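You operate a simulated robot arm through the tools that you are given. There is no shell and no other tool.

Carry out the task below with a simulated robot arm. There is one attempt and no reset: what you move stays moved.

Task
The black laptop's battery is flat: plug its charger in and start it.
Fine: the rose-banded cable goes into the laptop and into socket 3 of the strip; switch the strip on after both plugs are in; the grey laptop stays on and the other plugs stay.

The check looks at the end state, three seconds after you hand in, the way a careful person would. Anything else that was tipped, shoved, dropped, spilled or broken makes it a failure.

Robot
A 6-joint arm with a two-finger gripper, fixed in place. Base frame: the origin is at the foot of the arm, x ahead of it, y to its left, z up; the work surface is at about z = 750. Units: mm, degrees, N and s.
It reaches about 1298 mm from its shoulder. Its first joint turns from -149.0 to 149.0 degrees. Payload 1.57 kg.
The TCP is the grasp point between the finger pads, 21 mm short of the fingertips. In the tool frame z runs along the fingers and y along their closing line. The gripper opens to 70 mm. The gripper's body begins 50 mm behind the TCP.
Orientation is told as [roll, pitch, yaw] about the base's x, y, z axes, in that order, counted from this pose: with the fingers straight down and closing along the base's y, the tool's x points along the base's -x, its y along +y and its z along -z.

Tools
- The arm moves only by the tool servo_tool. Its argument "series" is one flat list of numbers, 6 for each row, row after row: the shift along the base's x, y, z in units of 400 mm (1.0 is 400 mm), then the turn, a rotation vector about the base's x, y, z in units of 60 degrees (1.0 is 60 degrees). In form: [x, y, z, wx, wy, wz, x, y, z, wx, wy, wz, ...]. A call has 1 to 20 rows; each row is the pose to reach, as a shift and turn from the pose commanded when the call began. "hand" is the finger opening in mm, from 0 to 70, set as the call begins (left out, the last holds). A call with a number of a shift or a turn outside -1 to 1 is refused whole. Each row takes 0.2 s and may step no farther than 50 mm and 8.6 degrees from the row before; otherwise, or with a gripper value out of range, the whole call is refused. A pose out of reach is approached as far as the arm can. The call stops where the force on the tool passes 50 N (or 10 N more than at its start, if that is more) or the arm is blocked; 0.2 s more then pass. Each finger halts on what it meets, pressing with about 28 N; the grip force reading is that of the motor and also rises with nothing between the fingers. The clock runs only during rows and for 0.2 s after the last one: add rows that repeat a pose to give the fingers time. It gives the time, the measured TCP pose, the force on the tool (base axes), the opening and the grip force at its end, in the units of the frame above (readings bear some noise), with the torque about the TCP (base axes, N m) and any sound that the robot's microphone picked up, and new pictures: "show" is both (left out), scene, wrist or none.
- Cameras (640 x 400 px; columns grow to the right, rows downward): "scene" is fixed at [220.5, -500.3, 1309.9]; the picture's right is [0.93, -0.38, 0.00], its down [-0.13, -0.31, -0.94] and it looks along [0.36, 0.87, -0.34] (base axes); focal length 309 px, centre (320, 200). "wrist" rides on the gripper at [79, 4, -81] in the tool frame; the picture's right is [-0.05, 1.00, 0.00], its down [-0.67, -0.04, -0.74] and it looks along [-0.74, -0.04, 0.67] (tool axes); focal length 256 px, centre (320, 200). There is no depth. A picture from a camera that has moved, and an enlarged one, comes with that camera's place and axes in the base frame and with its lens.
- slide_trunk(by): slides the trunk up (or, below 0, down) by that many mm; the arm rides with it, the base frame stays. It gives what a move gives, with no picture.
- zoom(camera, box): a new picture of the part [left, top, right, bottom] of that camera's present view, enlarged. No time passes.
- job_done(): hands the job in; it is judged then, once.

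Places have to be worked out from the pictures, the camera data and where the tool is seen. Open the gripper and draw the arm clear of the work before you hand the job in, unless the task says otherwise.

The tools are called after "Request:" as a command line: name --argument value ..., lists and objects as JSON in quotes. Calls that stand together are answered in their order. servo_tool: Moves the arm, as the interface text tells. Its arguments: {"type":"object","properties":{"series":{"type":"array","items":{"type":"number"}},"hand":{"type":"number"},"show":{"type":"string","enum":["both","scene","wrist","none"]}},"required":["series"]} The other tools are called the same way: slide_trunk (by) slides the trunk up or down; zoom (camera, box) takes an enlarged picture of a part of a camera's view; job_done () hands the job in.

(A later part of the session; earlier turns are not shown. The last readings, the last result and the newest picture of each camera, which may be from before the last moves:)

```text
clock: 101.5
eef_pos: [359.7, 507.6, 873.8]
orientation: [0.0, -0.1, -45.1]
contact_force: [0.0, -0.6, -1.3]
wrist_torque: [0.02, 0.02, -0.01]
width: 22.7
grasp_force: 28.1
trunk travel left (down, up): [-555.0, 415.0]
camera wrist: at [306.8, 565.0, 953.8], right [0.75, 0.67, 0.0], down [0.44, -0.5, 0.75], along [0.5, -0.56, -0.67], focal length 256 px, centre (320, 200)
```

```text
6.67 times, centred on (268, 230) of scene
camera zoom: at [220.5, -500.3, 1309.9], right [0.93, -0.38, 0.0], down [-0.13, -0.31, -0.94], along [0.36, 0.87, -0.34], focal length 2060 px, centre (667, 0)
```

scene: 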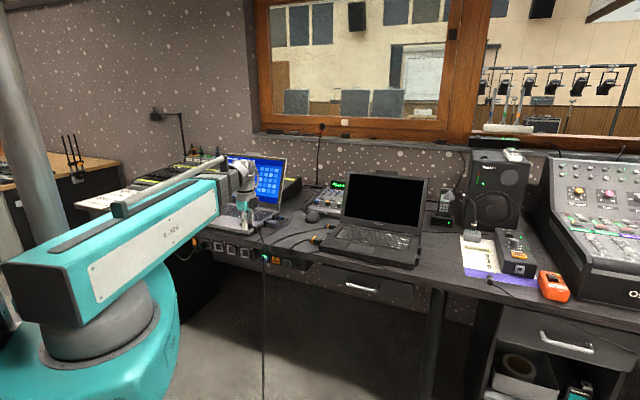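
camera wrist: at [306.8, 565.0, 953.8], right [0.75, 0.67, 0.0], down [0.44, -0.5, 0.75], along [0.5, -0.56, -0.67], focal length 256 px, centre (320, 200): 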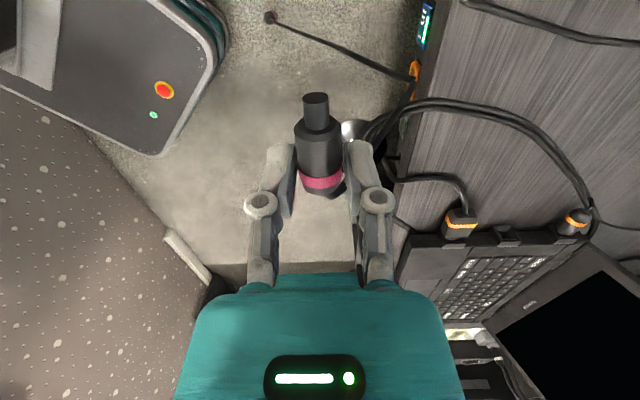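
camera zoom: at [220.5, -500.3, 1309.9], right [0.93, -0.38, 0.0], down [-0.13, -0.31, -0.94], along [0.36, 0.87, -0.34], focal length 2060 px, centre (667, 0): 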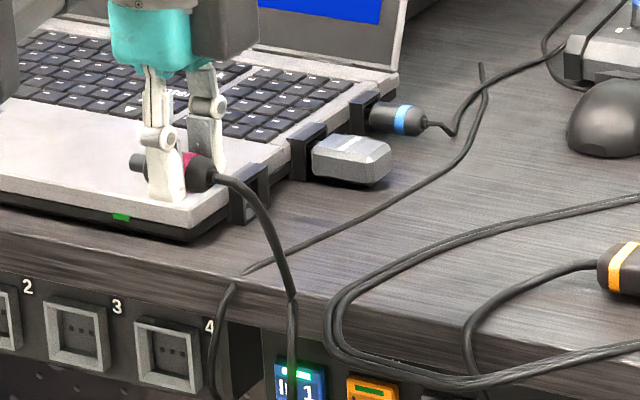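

The mains plug is off the floor, hanging on the cable and swinging a little, with an effective cable length of about 747 mm. I'll wait for it to settle.

Request:
servo_tool --series '[0, 0, 0, 0, 0, 0, 0, 0, 0, 0, 0, 0, 0, 0, 0, 0, 0, 0, 0, 0, 0, 0, 0, 0, 0, 0, 0, 0, 0, 0, 0, 0, 0, 0, 0, 0, 0, 0, 0, 0, 0, 0, 0, 0, 0, 0, 0, 0, 0, 0, 0, 0, 0, 0, 0, 0, 0, 0, 0, 0, 0, 0, 0, 0, 0, 0, 0, 0, 0, 0, 0, 0, 0, 0, 0, 0, 0, 0, 0, 0, 0, 0, 0, 0, 0, 0, 0, 0, 0, 0, 0, 0, 0, 0, 0, 0, 0, 0, 0, 0, 0, 0, 0, 0, 0, 0, 0, 0, 0, 0, 0, 0, 0, 0, 0, 0, 0, 0, 0, 0]'

Request:
zoom --camera "wrist" --box '[230, 0, 430, 125]'

```text
clock: 105.7
eef_pos: [358.4, 507.0, 873.4]
orientation: [0.0, -0.1, -45.2]
contact_force: [-0.3, 0.5, -0.6]
wrist_torque: [0.03, 0.02, -0.02]
width: 22.2
grasp_force: 28.1
trunk travel left (down, up): [-555.0, 415.0]
camera wrist: at [306.8, 565.1, 953.8], right [0.75, 0.67, 0.0], down [0.44, -0.5, 0.75], along [0.5, -0.56, -0.67], focal length 256 px, centre (320, 200)
```

scene: 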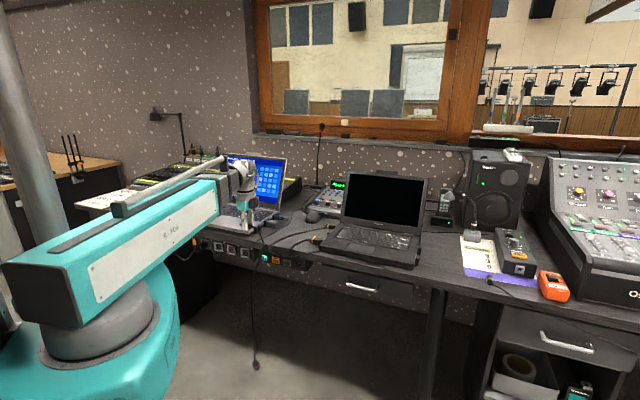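
wrist: 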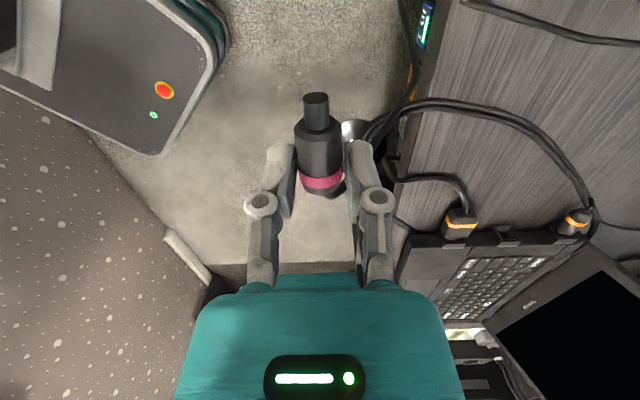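

```text
3.20 times, centred on (330, 62) of wrist
camera zoom: at [306.8, 565.1, 953.8], right [0.75, 0.67, 0.0], down [0.44, -0.5, 0.75], along [0.5, -0.56, -0.67], focal length 819 px, centre (288, 640)
```

zoom: 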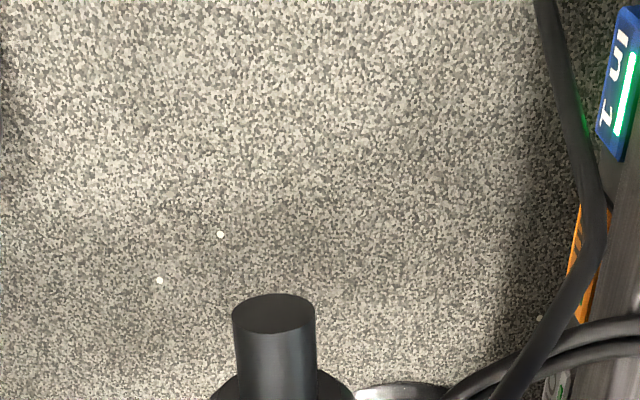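

It's still swinging like a pendulum. I'll wait longer for it to settle.

Request:
servo_tool --series '[0, 0, 0, 0, 0, 0, 0, 0, 0, 0, 0, 0, 0, 0, 0, 0, 0, 0, 0, 0, 0, 0, 0, 0, 0, 0, 0, 0, 0, 0, 0, 0, 0, 0, 0, 0, 0, 0, 0, 0, 0, 0, 0, 0, 0, 0, 0, 0, 0, 0, 0, 0, 0, 0, 0, 0, 0, 0, 0, 0, 0, 0, 0, 0, 0, 0, 0, 0, 0, 0, 0, 0, 0, 0, 0, 0, 0, 0, 0, 0, 0, 0, 0, 0, 0, 0, 0, 0, 0, 0, 0, 0, 0, 0, 0, 0, 0, 0, 0, 0, 0, 0, 0, 0, 0, 0, 0, 0, 0, 0, 0, 0, 0, 0, 0, 0, 0, 0, 0, 0]' --show "none"

Request:
servo_tool --series '[0, 0, 0, 0, 0, 0, 0, 0, 0, 0, 0, 0, 0, 0, 0, 0, 0, 0, 0, 0, 0, 0, 0, 0, 0, 0, 0, 0, 0, 0, 0, 0, 0, 0, 0, 0, 0, 0, 0, 0, 0, 0, 0, 0, 0, 0, 0, 0, 0, 0, 0, 0, 0, 0, 0, 0, 0, 0, 0, 0, 0, 0, 0, 0, 0, 0, 0, 0, 0, 0, 0, 0, 0, 0, 0, 0, 0, 0, 0, 0, 0, 0, 0, 0, 0, 0, 0, 0, 0, 0, 0, 0, 0, 0, 0, 0, 0, 0, 0, 0, 0, 0, 0, 0, 0, 0, 0, 0, 0, 0, 0, 0, 0, 0, 0, 0, 0, 0, 0, 0]'

Request:
zoom --camera "scene" --box '[160, 200, 352, 400]'

```text
clock: 109.9
eef_pos: [358.3, 506.9, 873.2]
orientation: [0.1, -0.1, -45.2]
contact_force: [0.2, -0.1, -1.0]
wrist_torque: [0.0, -0.01, 0.02]
width: 22.8
grasp_force: 28.3
trunk travel left (down, up): [-555.0, 415.0]
```

```text
clock: 114.1
eef_pos: [358.0, 506.0, 873.9]
orientation: [0.0, -0.1, -45.1]
contact_force: [-0.5, -0.3, -1.7]
wrist_torque: [0.01, 0.01, -0.01]
width: 22.5
grasp_force: 27.6
trunk travel left (down, up): [-555.0, 415.0]
camera wrist: at [306.8, 565.1, 953.9], right [0.75, 0.67, 0.0], down [0.44, -0.5, 0.75], along [0.5, -0.56, -0.67], focal length 256 px, centre (320, 200)
```

scene: 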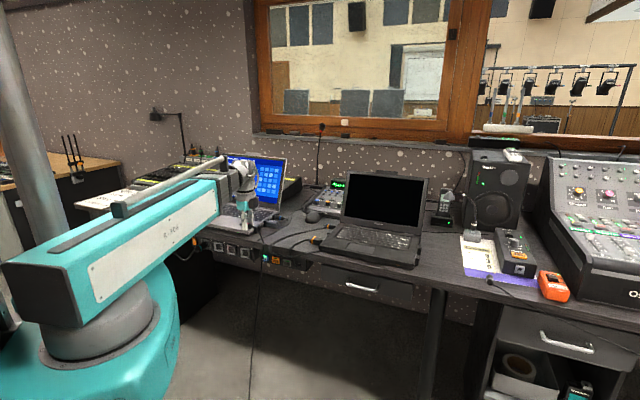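
wrist: 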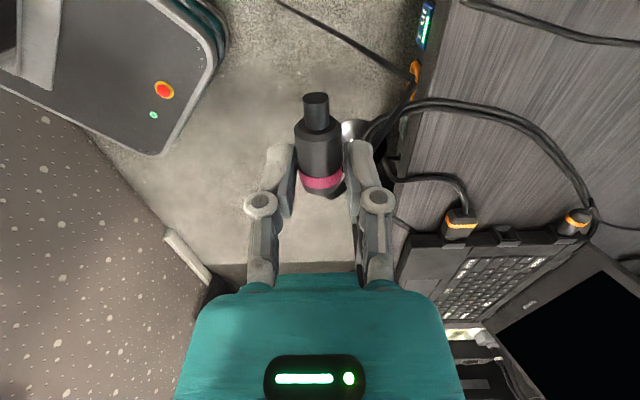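

```text
2.00 times, centred on (256, 300) of scene
camera zoom: at [220.5, -500.3, 1309.9], right [0.93, -0.38, 0.0], down [-0.13, -0.31, -0.94], along [0.36, 0.87, -0.34], focal length 618 px, centre (448, 0)
```

zoom: 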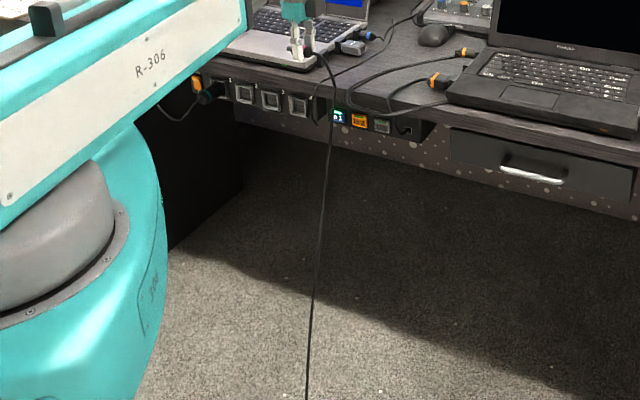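

It's swinging with almost no damping. I'll lower it so the plug drags on the floor and stops, then raise it slowly.

Request:
slide_trunk --by -200

Request:
servo_tool --series '[0, 0, 0, 0, 0, 0, 0, 0, 0, 0, 0, 0, 0, 0, 0, 0, 0, 0, 0, 0, 0, 0, 0, 0, 0, 0, 0, 0, 0, 0, 0, 0, 0, 0, 0, 0, 0, 0, 0, 0, 0, 0, 0, 0, 0, 0, 0, 0, 0, 0, 0, 0, 0, 0, 0, 0, 0, 0, 0, 0]'

Request:
zoom --camera "wrist" --box '[160, 0, 480, 200]'

```text
clock: 116.3
eef_pos: [359.5, 507.7, 674.7]
orientation: [0.0, 0.0, -45.1]
contact_force: [0.4, -0.6, -0.8]
wrist_torque: [-0.01, -0.01, -0.01]
width: 22.4
grasp_force: 27.6
trunk travel left (down, up): [-355.0, 615.0]
```

```text
clock: 118.5
eef_pos: [359.7, 507.5, 673.8]
orientation: [0.1, -0.1, -45.2]
contact_force: [0.8, 0.3, -1.5]
wrist_torque: [-0.01, 0.02, 0.04]
width: 22.6
grasp_force: 28.4
trunk travel left (down, up): [-355.0, 615.0]
camera wrist: at [306.8, 565.1, 753.9], right [0.75, 0.67, 0.0], down [0.44, -0.5, 0.75], along [0.5, -0.56, -0.67], focal length 256 px, centre (320, 200)
```

scene: 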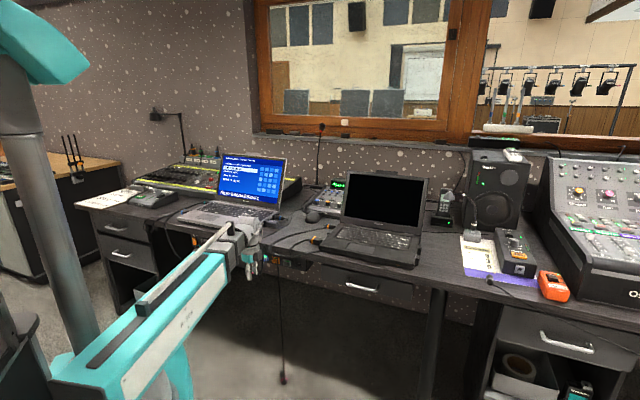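
wrist: 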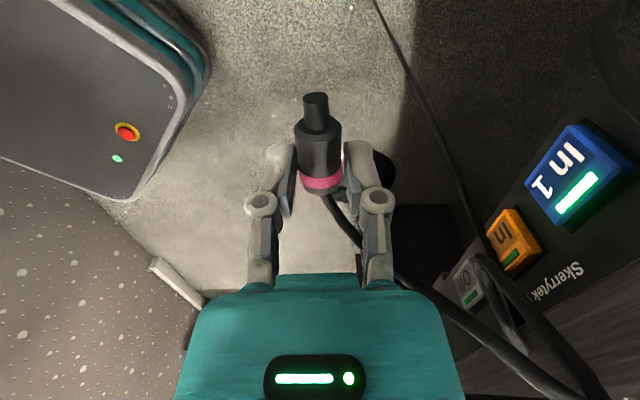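

```text
2.00 times, centred on (320, 100) of wrist
camera zoom: at [306.8, 565.1, 753.9], right [0.75, 0.67, 0.0], down [0.44, -0.5, 0.75], along [0.5, -0.56, -0.67], focal length 512 px, centre (320, 400)
```

zoom: 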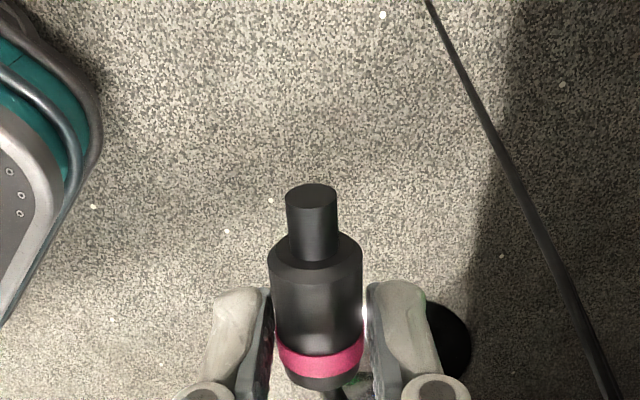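

The cable's path looks odd near the button panel. I'll zoom in there to see whether it's caught on something.

Request:
zoom --camera "scene" --box '[220, 215, 316, 275]'

Request:
zoom --camera "wrist" --box '[320, 160, 640, 400]'

Request:
zoom --camera "scene" --box '[220, 240, 340, 400]'

```text
6.67 times, centred on (268, 245) of scene
camera zoom: at [220.5, -500.3, 1309.9], right [0.93, -0.38, 0.0], down [-0.13, -0.31, -0.94], along [0.36, 0.87, -0.34], focal length 2060 px, centre (667, -100)
```

zoom: 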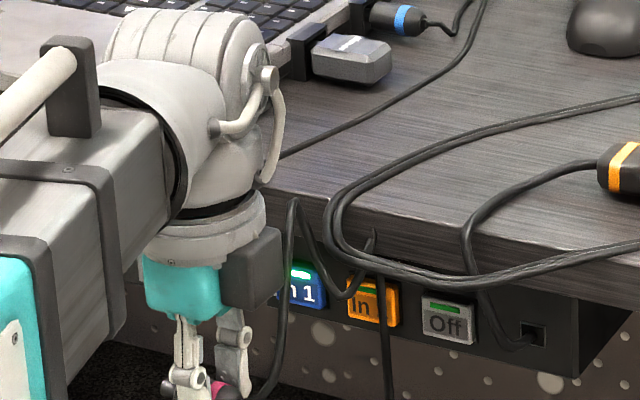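

```text
1.67 times, centred on (480, 280) of wrist
camera zoom: at [306.8, 565.1, 753.9], right [0.75, 0.67, 0.0], down [0.44, -0.5, 0.75], along [0.5, -0.56, -0.67], focal length 427 px, centre (53, 67)
```

zoom: 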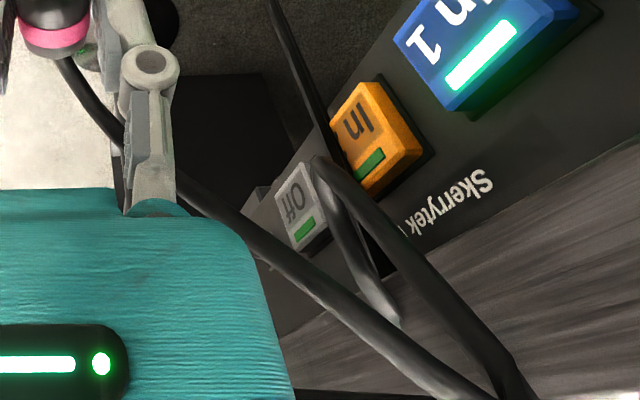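

```text
2.50 times, centred on (280, 320) of scene
camera zoom: at [220.5, -500.3, 1309.9], right [0.93, -0.38, 0.0], down [-0.13, -0.31, -0.94], along [0.36, 0.87, -0.34], focal length 772 px, centre (420, -100)
```

zoom: 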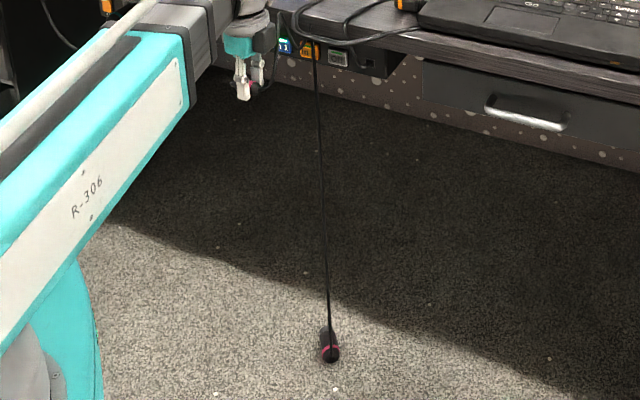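

The cable is slack and looped near the panel. The plug rests on the floor near (473, 553). I'll raise slowly around the point where it goes taut, so the plug drags beneath the hand without swinging.

Request:
slide_trunk --by 85

Request:
slide_trunk --by 10

Request:
slide_trunk --by 6

Request:
servo_tool --series '[0, 0, 0, 0, 0, 0, 0, 0, 0, 0, 0, 0, 0, 0, 0, 0, 0, 0]'

Request:
zoom --camera "scene" --box '[200, 200, 340, 400]'

```text
clock: 119.7
eef_pos: [359.8, 507.4, 758.5]
orientation: [0.0, -0.1, -45.2]
contact_force: [0.0, 0.7, 0.5]
wrist_torque: [-0.03, -0.03, 0.01]
width: 22.5
grasp_force: 28.2
trunk travel left (down, up): [-440.0, 530.0]
```

```text
clock: 120.3
eef_pos: [359.5, 507.4, 770.0]
orientation: [0.0, 0.0, -45.1]
contact_force: [0.9, 0.0, -0.1]
wrist_torque: [-0.02, -0.01, -0.03]
width: 22.5
grasp_force: 28.4
trunk travel left (down, up): [-450.0, 520.0]
```

```text
clock: 120.8
eef_pos: [359.0, 507.4, 775.4]
orientation: [-0.1, -0.1, -45.2]
contact_force: [0.0, 0.1, -0.3]
wrist_torque: [0.0, -0.01, 0.01]
width: 22.6
grasp_force: 28.1
trunk travel left (down, up): [-456.0, 514.0]
```

```text
clock: 121.7
eef_pos: [359.1, 507.7, 774.0]
orientation: [0.0, -0.1, -45.2]
contact_force: [-0.3, -0.8, -0.8]
wrist_torque: [0.03, 0.0, 0.06]
width: 22.4
grasp_force: 28.5
trunk travel left (down, up): [-456.0, 514.0]
camera wrist: at [306.8, 565.1, 854.9], right [0.75, 0.67, 0.0], down [0.44, -0.5, 0.75], along [0.5, -0.56, -0.67], focal length 256 px, centre (320, 200)
```

scene: 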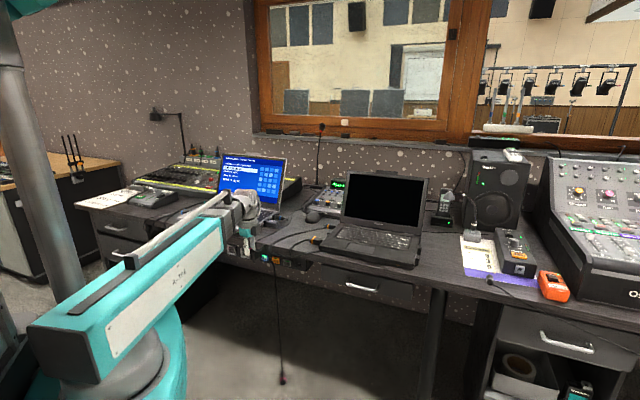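
wrist: 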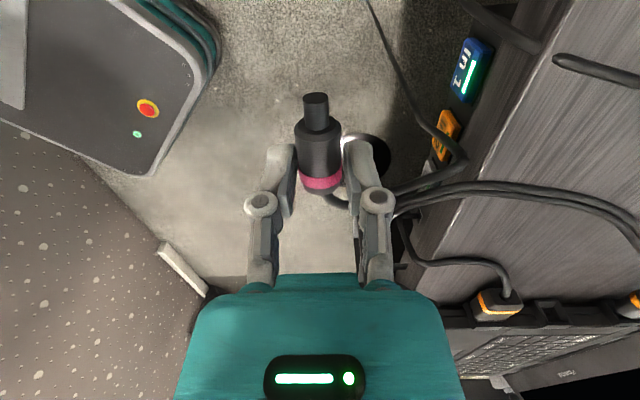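

```text
2.00 times, centred on (270, 300) of scene
camera zoom: at [220.5, -500.3, 1309.9], right [0.93, -0.38, 0.0], down [-0.13, -0.31, -0.94], along [0.36, 0.87, -0.34], focal length 618 px, centre (420, 0)
```

zoom: 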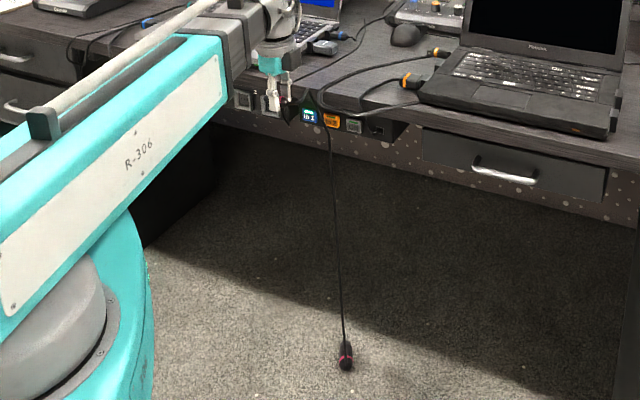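

There's still a little slack, so I'll continue in small steps.

Request:
slide_trunk --by 20

Request:
slide_trunk --by 10

Request:
slide_trunk --by 8

Request:
servo_tool --series '[0, 0, 0, 0, 0, 0, 0, 0, 0, 0, 0, 0, 0, 0, 0, 0, 0, 0]' --show "scene"

Request:
zoom --camera "scene" --box '[200, 200, 340, 400]'

Request:
zoom --camera "wrist" --box '[160, 0, 480, 200]'

```text
clock: 122.3
eef_pos: [359.0, 509.1, 794.3]
orientation: [0.0, -0.1, -45.2]
contact_force: [0.0, -0.7, -0.1]
wrist_torque: [-0.01, 0.01, 0.01]
width: 22.6
grasp_force: 27.9
trunk travel left (down, up): [-476.0, 494.0]
```

```text
clock: 122.9
eef_pos: [357.9, 508.5, 804.9]
orientation: [0.0, -0.1, -45.2]
contact_force: [-0.2, -0.2, -1.1]
wrist_torque: [-0.01, 0.01, 0.0]
width: 22.5
grasp_force: 27.9
trunk travel left (down, up): [-486.0, 484.0]
```

```text
clock: 123.5
eef_pos: [359.0, 508.1, 812.9]
orientation: [-0.1, -0.1, -45.2]
contact_force: [0.9, -0.4, -0.9]
wrist_torque: [-0.01, 0.0, 0.01]
width: 22.2
grasp_force: 28.0
trunk travel left (down, up): [-494.0, 476.0]
```

```text
clock: 124.3
eef_pos: [358.7, 507.5, 812.7]
orientation: [0.0, -0.1, -45.3]
contact_force: [0.3, 0.3, -0.7]
wrist_torque: [-0.03, 0.04, 0.06]
width: 22.5
grasp_force: 27.7
trunk travel left (down, up): [-494.0, 476.0]
```

scene: 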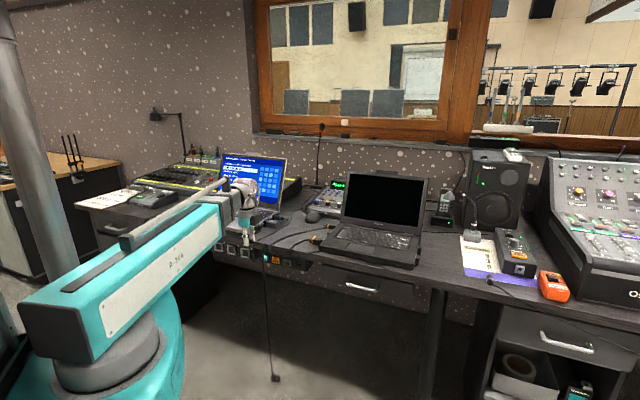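

```text
2.00 times, centred on (270, 300) of scene
camera zoom: at [220.5, -500.3, 1309.9], right [0.93, -0.38, 0.0], down [-0.13, -0.31, -0.94], along [0.36, 0.87, -0.34], focal length 618 px, centre (420, 0)
```

zoom: 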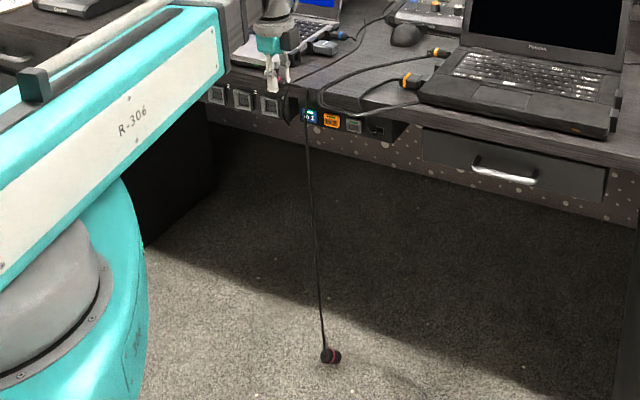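

```text
2.00 times, centred on (320, 100) of wrist
camera zoom: at [306.8, 565.1, 892.9], right [0.75, 0.67, 0.0], down [0.44, -0.5, 0.75], along [0.5, -0.56, -0.67], focal length 512 px, centre (320, 400)
```

zoom: 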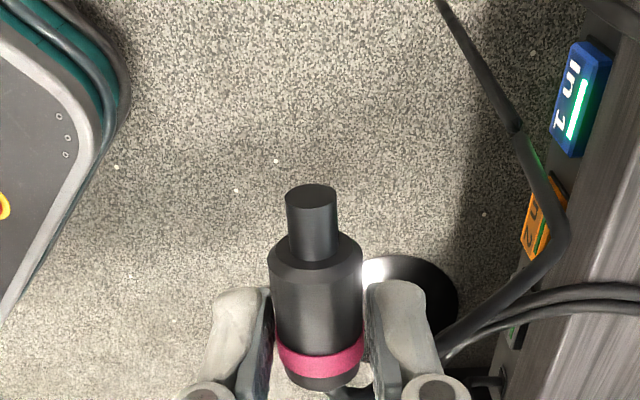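

It's moving gently and is still on the floor. I'll continue slowly.

Request:
slide_trunk --by 10

Request:
slide_trunk --by 8

Request:
slide_trunk --by 8

Request:
slide_trunk --by 8

Request:
servo_tool --series '[0, 0, 0, 0, 0, 0, 0, 0, 0, 0, 0, 0, 0, 0, 0, 0, 0, 0]' --show "scene"

Request:
zoom --camera "scene" --box '[200, 200, 340, 400]'

```text
clock: 124.8
eef_pos: [359.5, 508.2, 822.3]
orientation: [0.0, -0.1, -45.1]
contact_force: [-0.2, -0.2, 0.2]
wrist_torque: [0.0, 0.0, -0.01]
width: 22.2
grasp_force: 27.7
trunk travel left (down, up): [-504.0, 466.0]
```

```text
clock: 125.4
eef_pos: [358.5, 507.5, 831.3]
orientation: [0.0, -0.1, -45.2]
contact_force: [0.2, 0.3, -0.7]
wrist_torque: [-0.01, 0.02, 0.0]
width: 22.6
grasp_force: 28.5
trunk travel left (down, up): [-512.0, 458.0]
```

```text
clock: 126.0
eef_pos: [359.0, 508.1, 839.0]
orientation: [0.0, -0.1, -45.4]
contact_force: [-0.5, -0.1, -1.5]
wrist_torque: [-0.02, 0.0, 0.01]
width: 22.4
grasp_force: 27.7
trunk travel left (down, up): [-520.0, 450.0]
```

```text
clock: 126.6
eef_pos: [359.4, 506.2, 847.7]
orientation: [0.0, 0.0, -45.2]
contact_force: [0.0, -0.6, 0.0]
wrist_torque: [0.04, 0.02, -0.05]
width: 22.6
grasp_force: 27.9
trunk travel left (down, up): [-528.0, 442.0]
```

```text
clock: 127.4
eef_pos: [359.2, 507.2, 847.0]
orientation: [0.0, -0.2, -45.2]
contact_force: [0.0, -0.2, -0.3]
wrist_torque: [0.01, 0.03, -0.05]
width: 22.6
grasp_force: 28.0
trunk travel left (down, up): [-528.0, 442.0]
```

scene: 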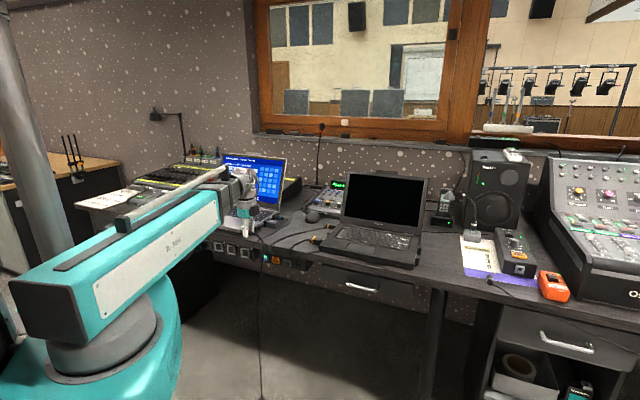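

```text
2.00 times, centred on (270, 300) of scene
camera zoom: at [220.5, -500.3, 1309.9], right [0.93, -0.38, 0.0], down [-0.13, -0.31, -0.94], along [0.36, 0.87, -0.34], focal length 618 px, centre (420, 0)
```

zoom: 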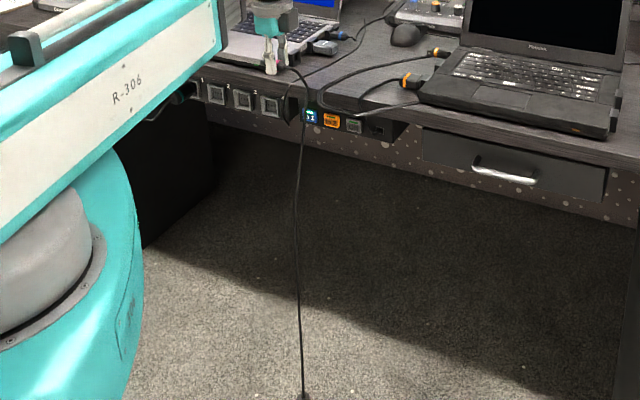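

The plug has slid to nearly under the hand. I'll keep raising gently until it lifts.

Request:
slide_trunk --by 8

Request:
slide_trunk --by 8

Request:
slide_trunk --by 15

Request:
slide_trunk --by 80

Request:
servo_tool --series '[0, 0, 0, 0, 0, 0]'

Request:
servo_tool --series '[0, 0, 0, 0, 0, 0, 0, 0, 0, 0, 0, 0]'

```text
clock: 127.9
eef_pos: [359.4, 507.7, 854.8]
orientation: [-0.1, 0.0, -45.2]
contact_force: [0.4, 0.3, -1.4]
wrist_torque: [0.01, -0.02, -0.02]
width: 22.6
grasp_force: 28.3
trunk travel left (down, up): [-536.0, 434.0]
```

```text
clock: 128.5
eef_pos: [358.4, 506.7, 862.3]
orientation: [0.0, -0.1, -45.2]
contact_force: [0.4, 0.0, -1.1]
wrist_torque: [0.03, 0.03, 0.0]
width: 22.7
grasp_force: 28.0
trunk travel left (down, up): [-544.0, 426.0]
```

```text
clock: 129.1
eef_pos: [358.7, 507.9, 878.2]
orientation: [-0.1, -0.1, -45.2]
contact_force: [-0.9, -0.6, -0.9]
wrist_torque: [-0.01, 0.02, 0.0]
width: 22.5
grasp_force: 27.8
trunk travel left (down, up): [-559.0, 411.0]
```

```text
clock: 130.3
eef_pos: [359.5, 507.5, 957.4]
orientation: [0.1, -0.1, -45.2]
contact_force: [-0.3, -0.3, -0.2]
wrist_torque: [0.0, 0.01, 0.02]
width: 22.7
grasp_force: 27.8
trunk travel left (down, up): [-639.0, 331.0]
```

```text
clock: 130.7
eef_pos: [359.9, 507.7, 957.8]
orientation: [-0.1, -0.1, -45.2]
contact_force: [0.3, 0.6, -0.8]
wrist_torque: [0.01, 0.01, -0.01]
width: 22.4
grasp_force: 27.5
trunk travel left (down, up): [-639.0, 331.0]
camera wrist: at [306.8, 565.1, 1037.8], right [0.75, 0.67, 0.0], down [0.44, -0.5, 0.75], along [0.5, -0.56, -0.67], focal length 256 px, centre (320, 200)
```

scene: 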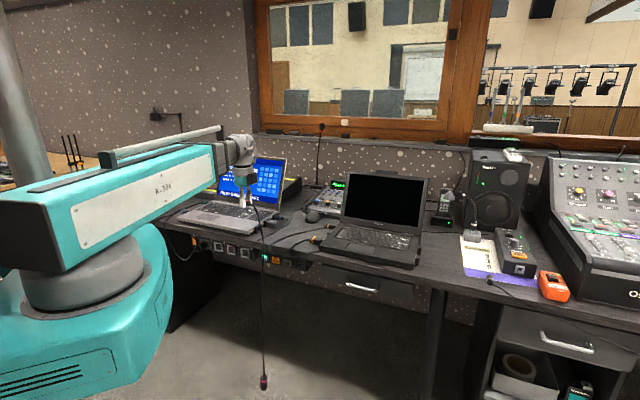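
wrist: 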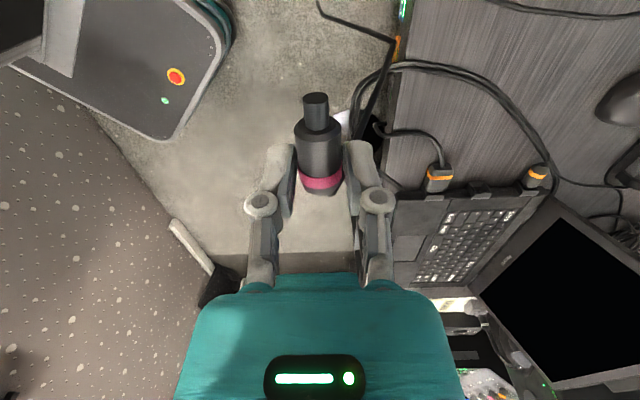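

```text
clock: 131.3
eef_pos: [359.2, 508.0, 957.9]
orientation: [0.0, -0.1, -45.2]
contact_force: [-0.6, -0.9, -0.7]
wrist_torque: [0.02, 0.04, 0.01]
width: 22.6
grasp_force: 28.6
trunk travel left (down, up): [-639.0, 331.0]
camera wrist: at [306.8, 565.1, 1037.8], right [0.75, 0.67, 0.0], down [0.44, -0.5, 0.75], along [0.5, -0.56, -0.67], focal length 256 px, centre (320, 200)
```

scene: 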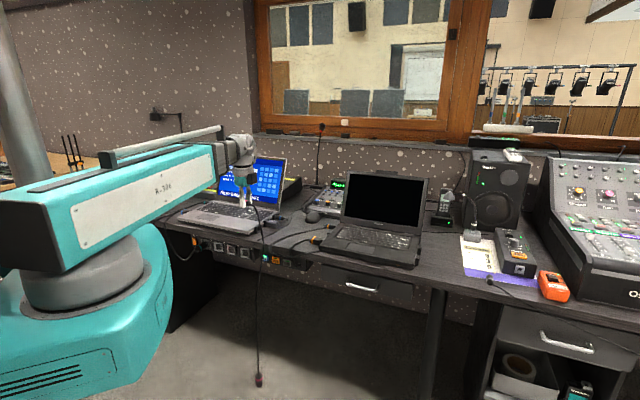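
wrist: 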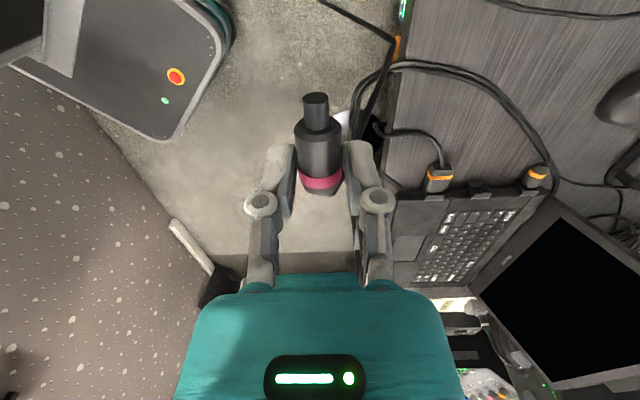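

The plug now hangs nearly still. I'll raise the trunk to its top.

Request:
slide_trunk --by 165

Request:
slide_trunk --by 166

Request:
servo_tool --series '[0, 0, 0, 0, 0, 0, 0, 0, 0, 0, 0, 0]' --show "scene"

```text
clock: 133.2
eef_pos: [359.2, 509.1, 1121.7]
orientation: [-0.1, -0.1, -45.3]
contact_force: [-0.5, 1.2, -1.2]
wrist_torque: [0.02, -0.01, 0.05]
width: 22.5
grasp_force: 28.1
trunk travel left (down, up): [-804.0, 166.0]
```

```text
clock: 135.1
eef_pos: [358.3, 508.2, 1287.8]
orientation: [0.0, -0.1, -45.1]
contact_force: [-0.7, -0.2, -2.2]
wrist_torque: [0.02, 0.02, -0.01]
width: 22.7
grasp_force: 27.3
trunk travel left (down, up): [-970.0, 0.0]
```

```text
clock: 135.7
eef_pos: [359.5, 508.0, 1288.6]
orientation: [0.1, -0.2, -45.1]
contact_force: [0.2, -0.6, -1.3]
wrist_torque: [0.0, 0.03, -0.03]
width: 22.6
grasp_force: 28.0
trunk travel left (down, up): [-970.0, 0.0]
```

scene: 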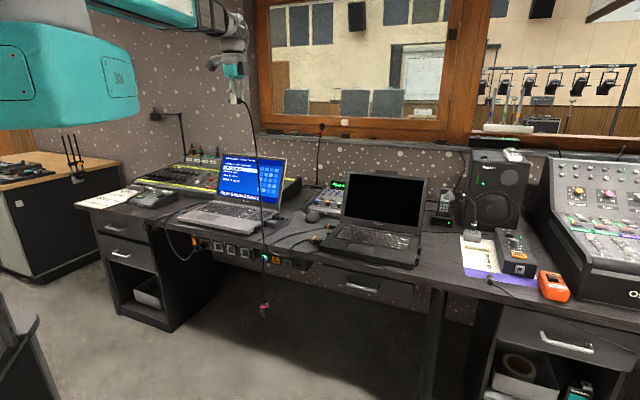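

The mains plug hangs at about z=524 with the hand at 1289. I'll tilt the hand up to gain the extra height.

Request:
servo_tool --series '[0, 0, 0, -0.071, -0.071, 0, 0, 0, 0, -0.141, -0.141, 0, 0, 0, 0, -0.212, -0.212, 0, 0, 0, 0, -0.283, -0.283, 0, 0, 0, 0, -0.354, -0.354, 0, 0, 0, 0, -0.424, -0.424, 0, 0, 0, 0, -0.495, -0.495, 0, 0, 0, 0, -0.566, -0.566, 0, 0, 0, 0, -0.636, -0.636, 0, 0, 0, 0, -0.707, -0.707, 0]' --show "scene"

Request:
servo_tool --series '[0, 0, 0, -0.071, -0.071, 0, 0, 0, 0, -0.141, -0.141, 0, 0, 0, 0, -0.212, -0.212, 0, 0, 0, 0, -0.283, -0.283, 0, 0, 0, 0, -0.354, -0.354, 0, 0, 0, 0, -0.424, -0.424, 0, 0, 0, 0, -0.495, -0.495, 0, 0, 0, 0, -0.566, -0.566, 0, 0, 0, 0, -0.636, -0.636, 0, 0, 0, 0, -0.707, -0.707, 0]' --show "scene"

```text
clock: 137.9
eef_pos: [358.8, 508.3, 1381.6]
orientation: [0.3, -60.1, -45.3]
contact_force: [0.3, 1.0, -1.6]
wrist_torque: [0.04, 0.04, 0.0]
width: 22.5
grasp_force: 28.1
out of reach, approached as far as the arm can: row 2, 3, 4, 5, 6, 7, 8, 9, 10
trunk travel left (down, up): [-970.0, 0.0]
```

scene: 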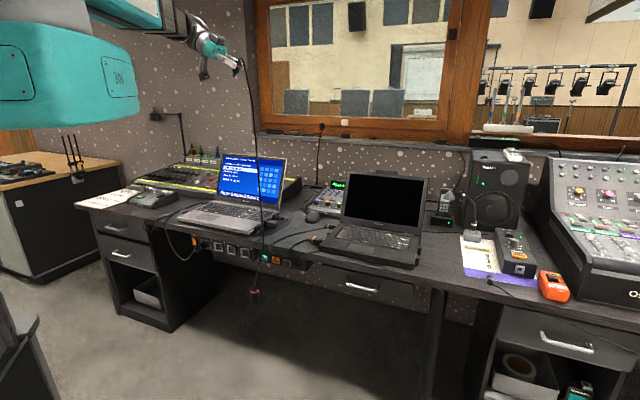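

```text
clock: 140.1
eef_pos: [363.2, 502.9, 1568.3]
orientation: [179.7, -59.9, 135.2]
contact_force: [0.0, 0.3, -0.6]
wrist_torque: [0.0, 0.01, 0.02]
width: 22.3
grasp_force: 27.8
out of reach, approached as far as the arm can: row 1, 2, 3, 4, 5, 6, 7, 8, 9, 10
trunk travel left (down, up): [-970.0, 0.0]
```

scene: 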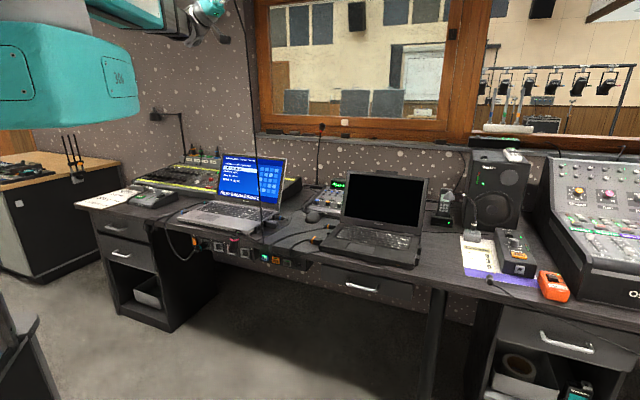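

I'll locate the plug, then add the last of the tilt.

Request:
zoom --camera "scene" --box '[180, 180, 340, 280]'

Request:
servo_tool --series '[0, 0, 0, -0.071, -0.071, 0, 0, 0, 0, -0.141, -0.141, 0, 0, 0, 0, -0.212, -0.212, 0, 0, 0, 0, -0.283, -0.283, 0, 0, 0, 0, -0.354, -0.354, 0, 0, 0, 0, -0.424, -0.424, 0, 0, 0, 0, -0.424, -0.424, 0, 0, 0, 0, -0.424, -0.424, 0, 0, 0, 0, -0.424, -0.424, 0, 0, 0, 0, -0.424, -0.424, 0]' --show "scene"

Request:
zoom --camera "scene" --box '[180, 180, 340, 280]'

```text
4.00 times, centred on (260, 230) of scene
camera zoom: at [220.5, -500.3, 1309.9], right [0.93, -0.38, 0.0], down [-0.13, -0.31, -0.94], along [0.36, 0.87, -0.34], focal length 1236 px, centre (560, 80)
```

zoom: 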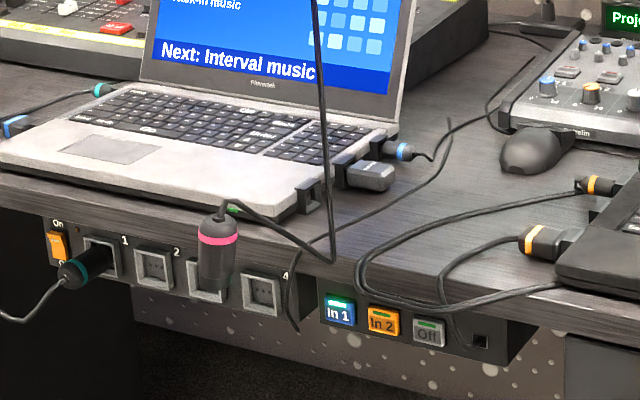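

```text
clock: 142.3
eef_pos: [365.6, 505.6, 1645.1]
orientation: [180.0, -24.0, 135.2]
contact_force: [0.2, -0.5, -1.5]
wrist_torque: [-0.01, 0.03, 0.0]
width: 22.7
grasp_force: 27.7
out of reach, approached as far as the arm can: row 1, 2, 3, 4, 5, 6, 7, 8, 9, 10
trunk travel left (down, up): [-970.0, 0.0]
```

scene: 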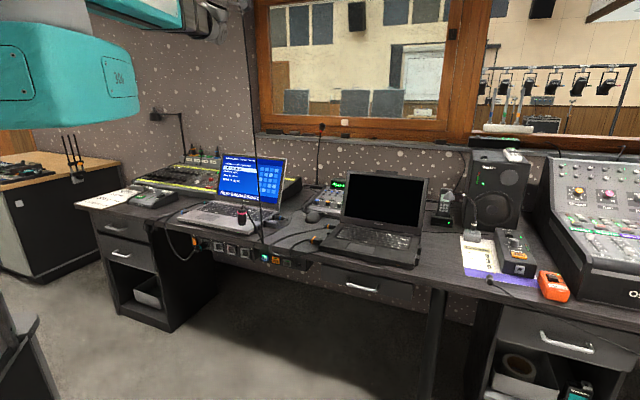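

```text
4.00 times, centred on (260, 230) of scene
camera zoom: at [220.5, -500.3, 1309.9], right [0.93, -0.38, 0.0], down [-0.13, -0.31, -0.94], along [0.36, 0.87, -0.34], focal length 1236 px, centre (560, 80)
```

zoom: 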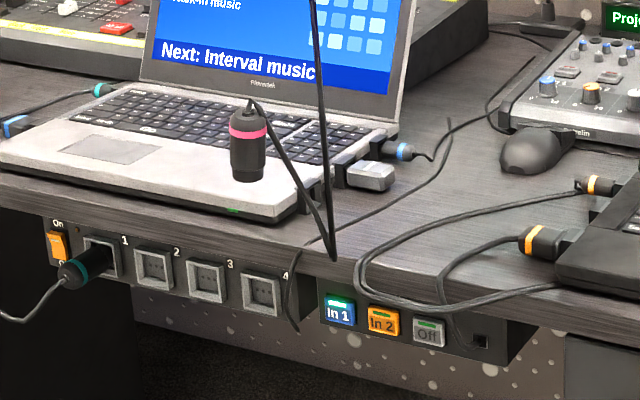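

The plug hangs upright at about z=900, directly tethered to the small plug, well above the desk. I'll carry it smoothly forward over the free area of the desk.

Request:
servo_tool --series '[0.006, 0.006, 0, 0, 0, 0, 0.02, 0.02, 0, 0, 0, 0, 0.042, 0.042, 0, 0, 0, 0, 0.07, 0.07, 0, 0, 0, 0, 0.103, 0.103, 0, 0, 0, 0, 0.138, 0.138, 0, 0, 0, 0, 0.173, 0.173, 0, 0, 0, 0, 0.206, 0.206, 0, 0, 0, 0, 0.234, 0.234, 0, 0, 0, 0, 0.26, 0.26, 0, 0, 0, 0, 0.281, 0.281, 0, 0, 0, 0, 0.292, 0.292, 0, 0, 0, 0, 0.298, 0.298, 0, 0, 0, 0, 0.298, 0.298, 0, 0, 0, 0]' --show "scene"

Request:
zoom --camera "scene" --box '[200, 170, 360, 270]'

Request:
servo_tool --series '[0, 0, 0, 0, 0, 0, 0, 0, 0, 0, 0, 0]' --show "none"

Request:
zoom --camera "scene" --box '[200, 170, 360, 270]'

```text
clock: 145.3
eef_pos: [486.9, 623.7, 1644.8]
orientation: [180.0, -24.0, 135.2]
contact_force: [1.2, 0.2, -0.7]
wrist_torque: [0.02, -0.02, 0.01]
width: 22.4
grasp_force: 28.0
trunk travel left (down, up): [-970.0, 0.0]
```

scene: 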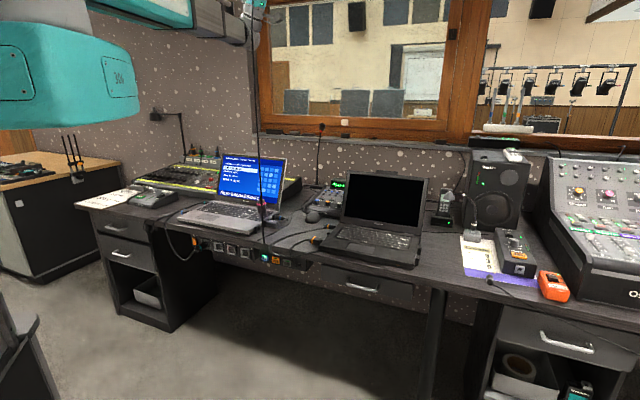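

```text
4.00 times, centred on (280, 220) of scene
camera zoom: at [220.5, -500.3, 1309.9], right [0.93, -0.38, 0.0], down [-0.13, -0.31, -0.94], along [0.36, 0.87, -0.34], focal length 1236 px, centre (480, 120)
```

zoom: 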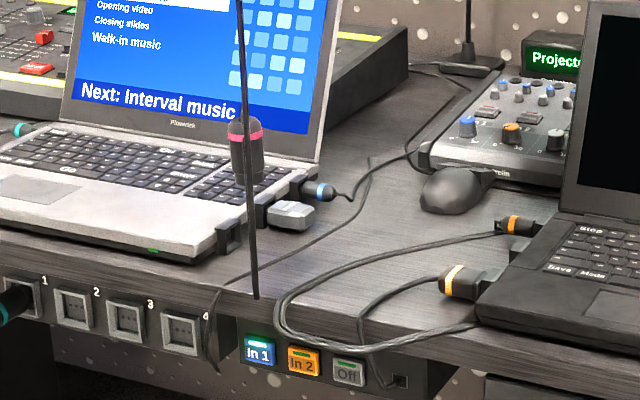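

```text
clock: 145.9
eef_pos: [487.1, 623.3, 1645.0]
orientation: [180.0, -23.9, 135.2]
contact_force: [0.3, -0.4, -0.4]
wrist_torque: [0.01, -0.02, 0.01]
width: 22.4
grasp_force: 28.4
trunk travel left (down, up): [-970.0, 0.0]
```

```text
4.00 times, centred on (280, 220) of scene
camera zoom: at [220.5, -500.3, 1309.9], right [0.93, -0.38, 0.0], down [-0.13, -0.31, -0.94], along [0.36, 0.87, -0.34], focal length 1236 px, centre (480, 120)
```

zoom: 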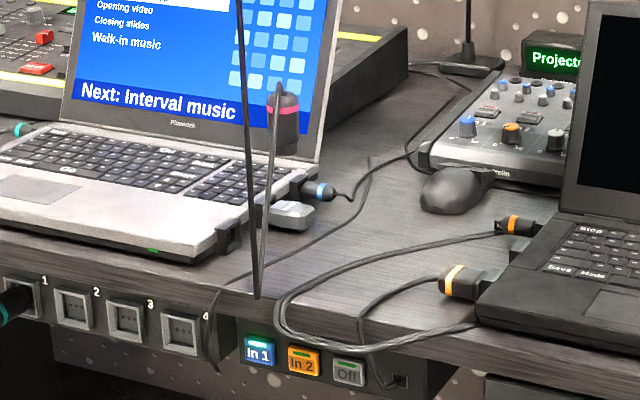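

It's gently swinging above the desk. I'll shift 35 mm to the right, away from the dongle, and let it calm down.

Request:
servo_tool --series '[0.006, -0.006, 0, 0, 0, 0, 0.016, -0.016, 0, 0, 0, 0, 0.032, -0.032, 0, 0, 0, 0, 0.046, -0.046, 0, 0, 0, 0, 0.057, -0.057, 0, 0, 0, 0, 0.062, -0.062, 0, 0, 0, 0, 0.062, -0.062, 0, 0, 0, 0, 0.062, -0.062, 0, 0, 0, 0, 0.062, -0.062, 0, 0, 0, 0, 0.062, -0.062, 0, 0, 0, 0, 0.062, -0.062, 0, 0, 0, 0, 0.062, -0.062, 0, 0, 0, 0, 0.062, -0.062, 0, 0, 0, 0, 0.062, -0.062, 0, 0, 0, 0]' --show "none"

Request:
zoom --camera "scene" --box '[200, 170, 360, 270]'

Request:
slide_trunk --by -70

Request:
zoom --camera "scene" --box '[200, 170, 360, 270]'

```text
clock: 148.9
eef_pos: [511.3, 600.1, 1645.2]
orientation: [179.9, -24.0, 135.2]
contact_force: [-0.7, -0.3, 0.2]
wrist_torque: [0.0, -0.01, 0.01]
width: 22.8
grasp_force: 27.6
trunk travel left (down, up): [-970.0, 0.0]
```

```text
4.00 times, centred on (280, 220) of scene
camera zoom: at [220.5, -500.3, 1309.9], right [0.93, -0.38, 0.0], down [-0.13, -0.31, -0.94], along [0.36, 0.87, -0.34], focal length 1236 px, centre (480, 120)
```

zoom: 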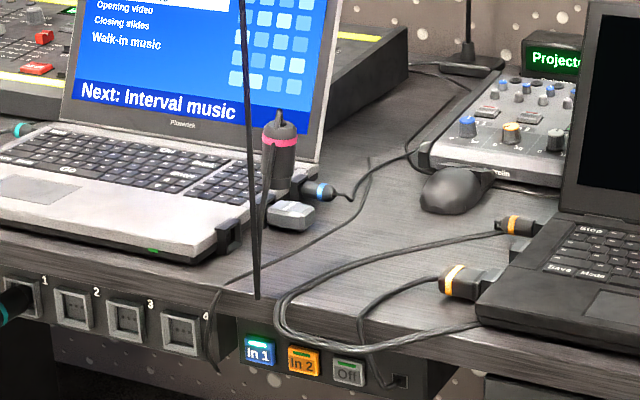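

```text
clock: 149.9
eef_pos: [511.8, 599.6, 1575.2]
orientation: [180.0, -23.9, 135.2]
contact_force: [0.6, -0.2, -1.6]
wrist_torque: [-0.01, -0.01, -0.02]
width: 22.6
grasp_force: 28.0
trunk travel left (down, up): [-900.0, 70.0]
```

```text
4.00 times, centred on (280, 220) of scene
camera zoom: at [220.5, -500.3, 1309.9], right [0.93, -0.38, 0.0], down [-0.13, -0.31, -0.94], along [0.36, 0.87, -0.34], focal length 1236 px, centre (480, 120)
```

zoom: 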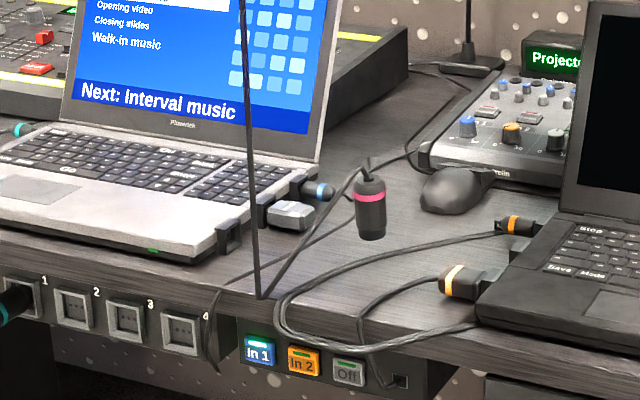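

It's swinging sideways a bit; touching the desk will damp it. I'll lower until the nose lands.

Request:
slide_trunk --by -50

Request:
zoom --camera "scene" --box '[200, 170, 360, 270]'

Request:
servo_tool --series '[0, 0, 0, 0, 0, 0, 0, 0, 0, 0, 0, 0, 0, 0, 0, 0, 0, 0]' --show "none"

Request:
zoom --camera "scene" --box '[200, 170, 360, 270]'

```text
clock: 150.9
eef_pos: [511.6, 599.6, 1525.8]
orientation: [180.0, -23.9, 135.2]
contact_force: [0.0, 0.0, 0.2]
wrist_torque: [-0.03, 0.03, 0.0]
width: 22.3
grasp_force: 28.3
trunk travel left (down, up): [-850.0, 120.0]
```

```text
4.00 times, centred on (280, 220) of scene
camera zoom: at [220.5, -500.3, 1309.9], right [0.93, -0.38, 0.0], down [-0.13, -0.31, -0.94], along [0.36, 0.87, -0.34], focal length 1236 px, centre (480, 120)
```

zoom: 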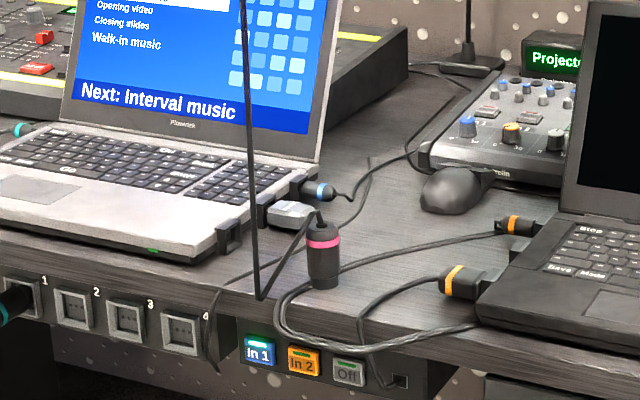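

```text
clock: 151.7
eef_pos: [511.7, 600.4, 1525.1]
orientation: [180.1, -23.9, 135.1]
contact_force: [0.1, 0.3, -0.1]
wrist_torque: [-0.02, -0.01, 0.03]
width: 22.5
grasp_force: 27.9
trunk travel left (down, up): [-850.0, 120.0]
```

```text
4.00 times, centred on (280, 220) of scene
camera zoom: at [220.5, -500.3, 1309.9], right [0.93, -0.38, 0.0], down [-0.13, -0.31, -0.94], along [0.36, 0.87, -0.34], focal length 1236 px, centre (480, 120)
```

zoom: 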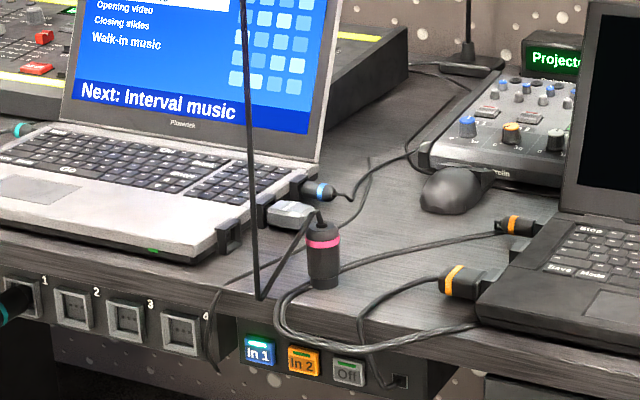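

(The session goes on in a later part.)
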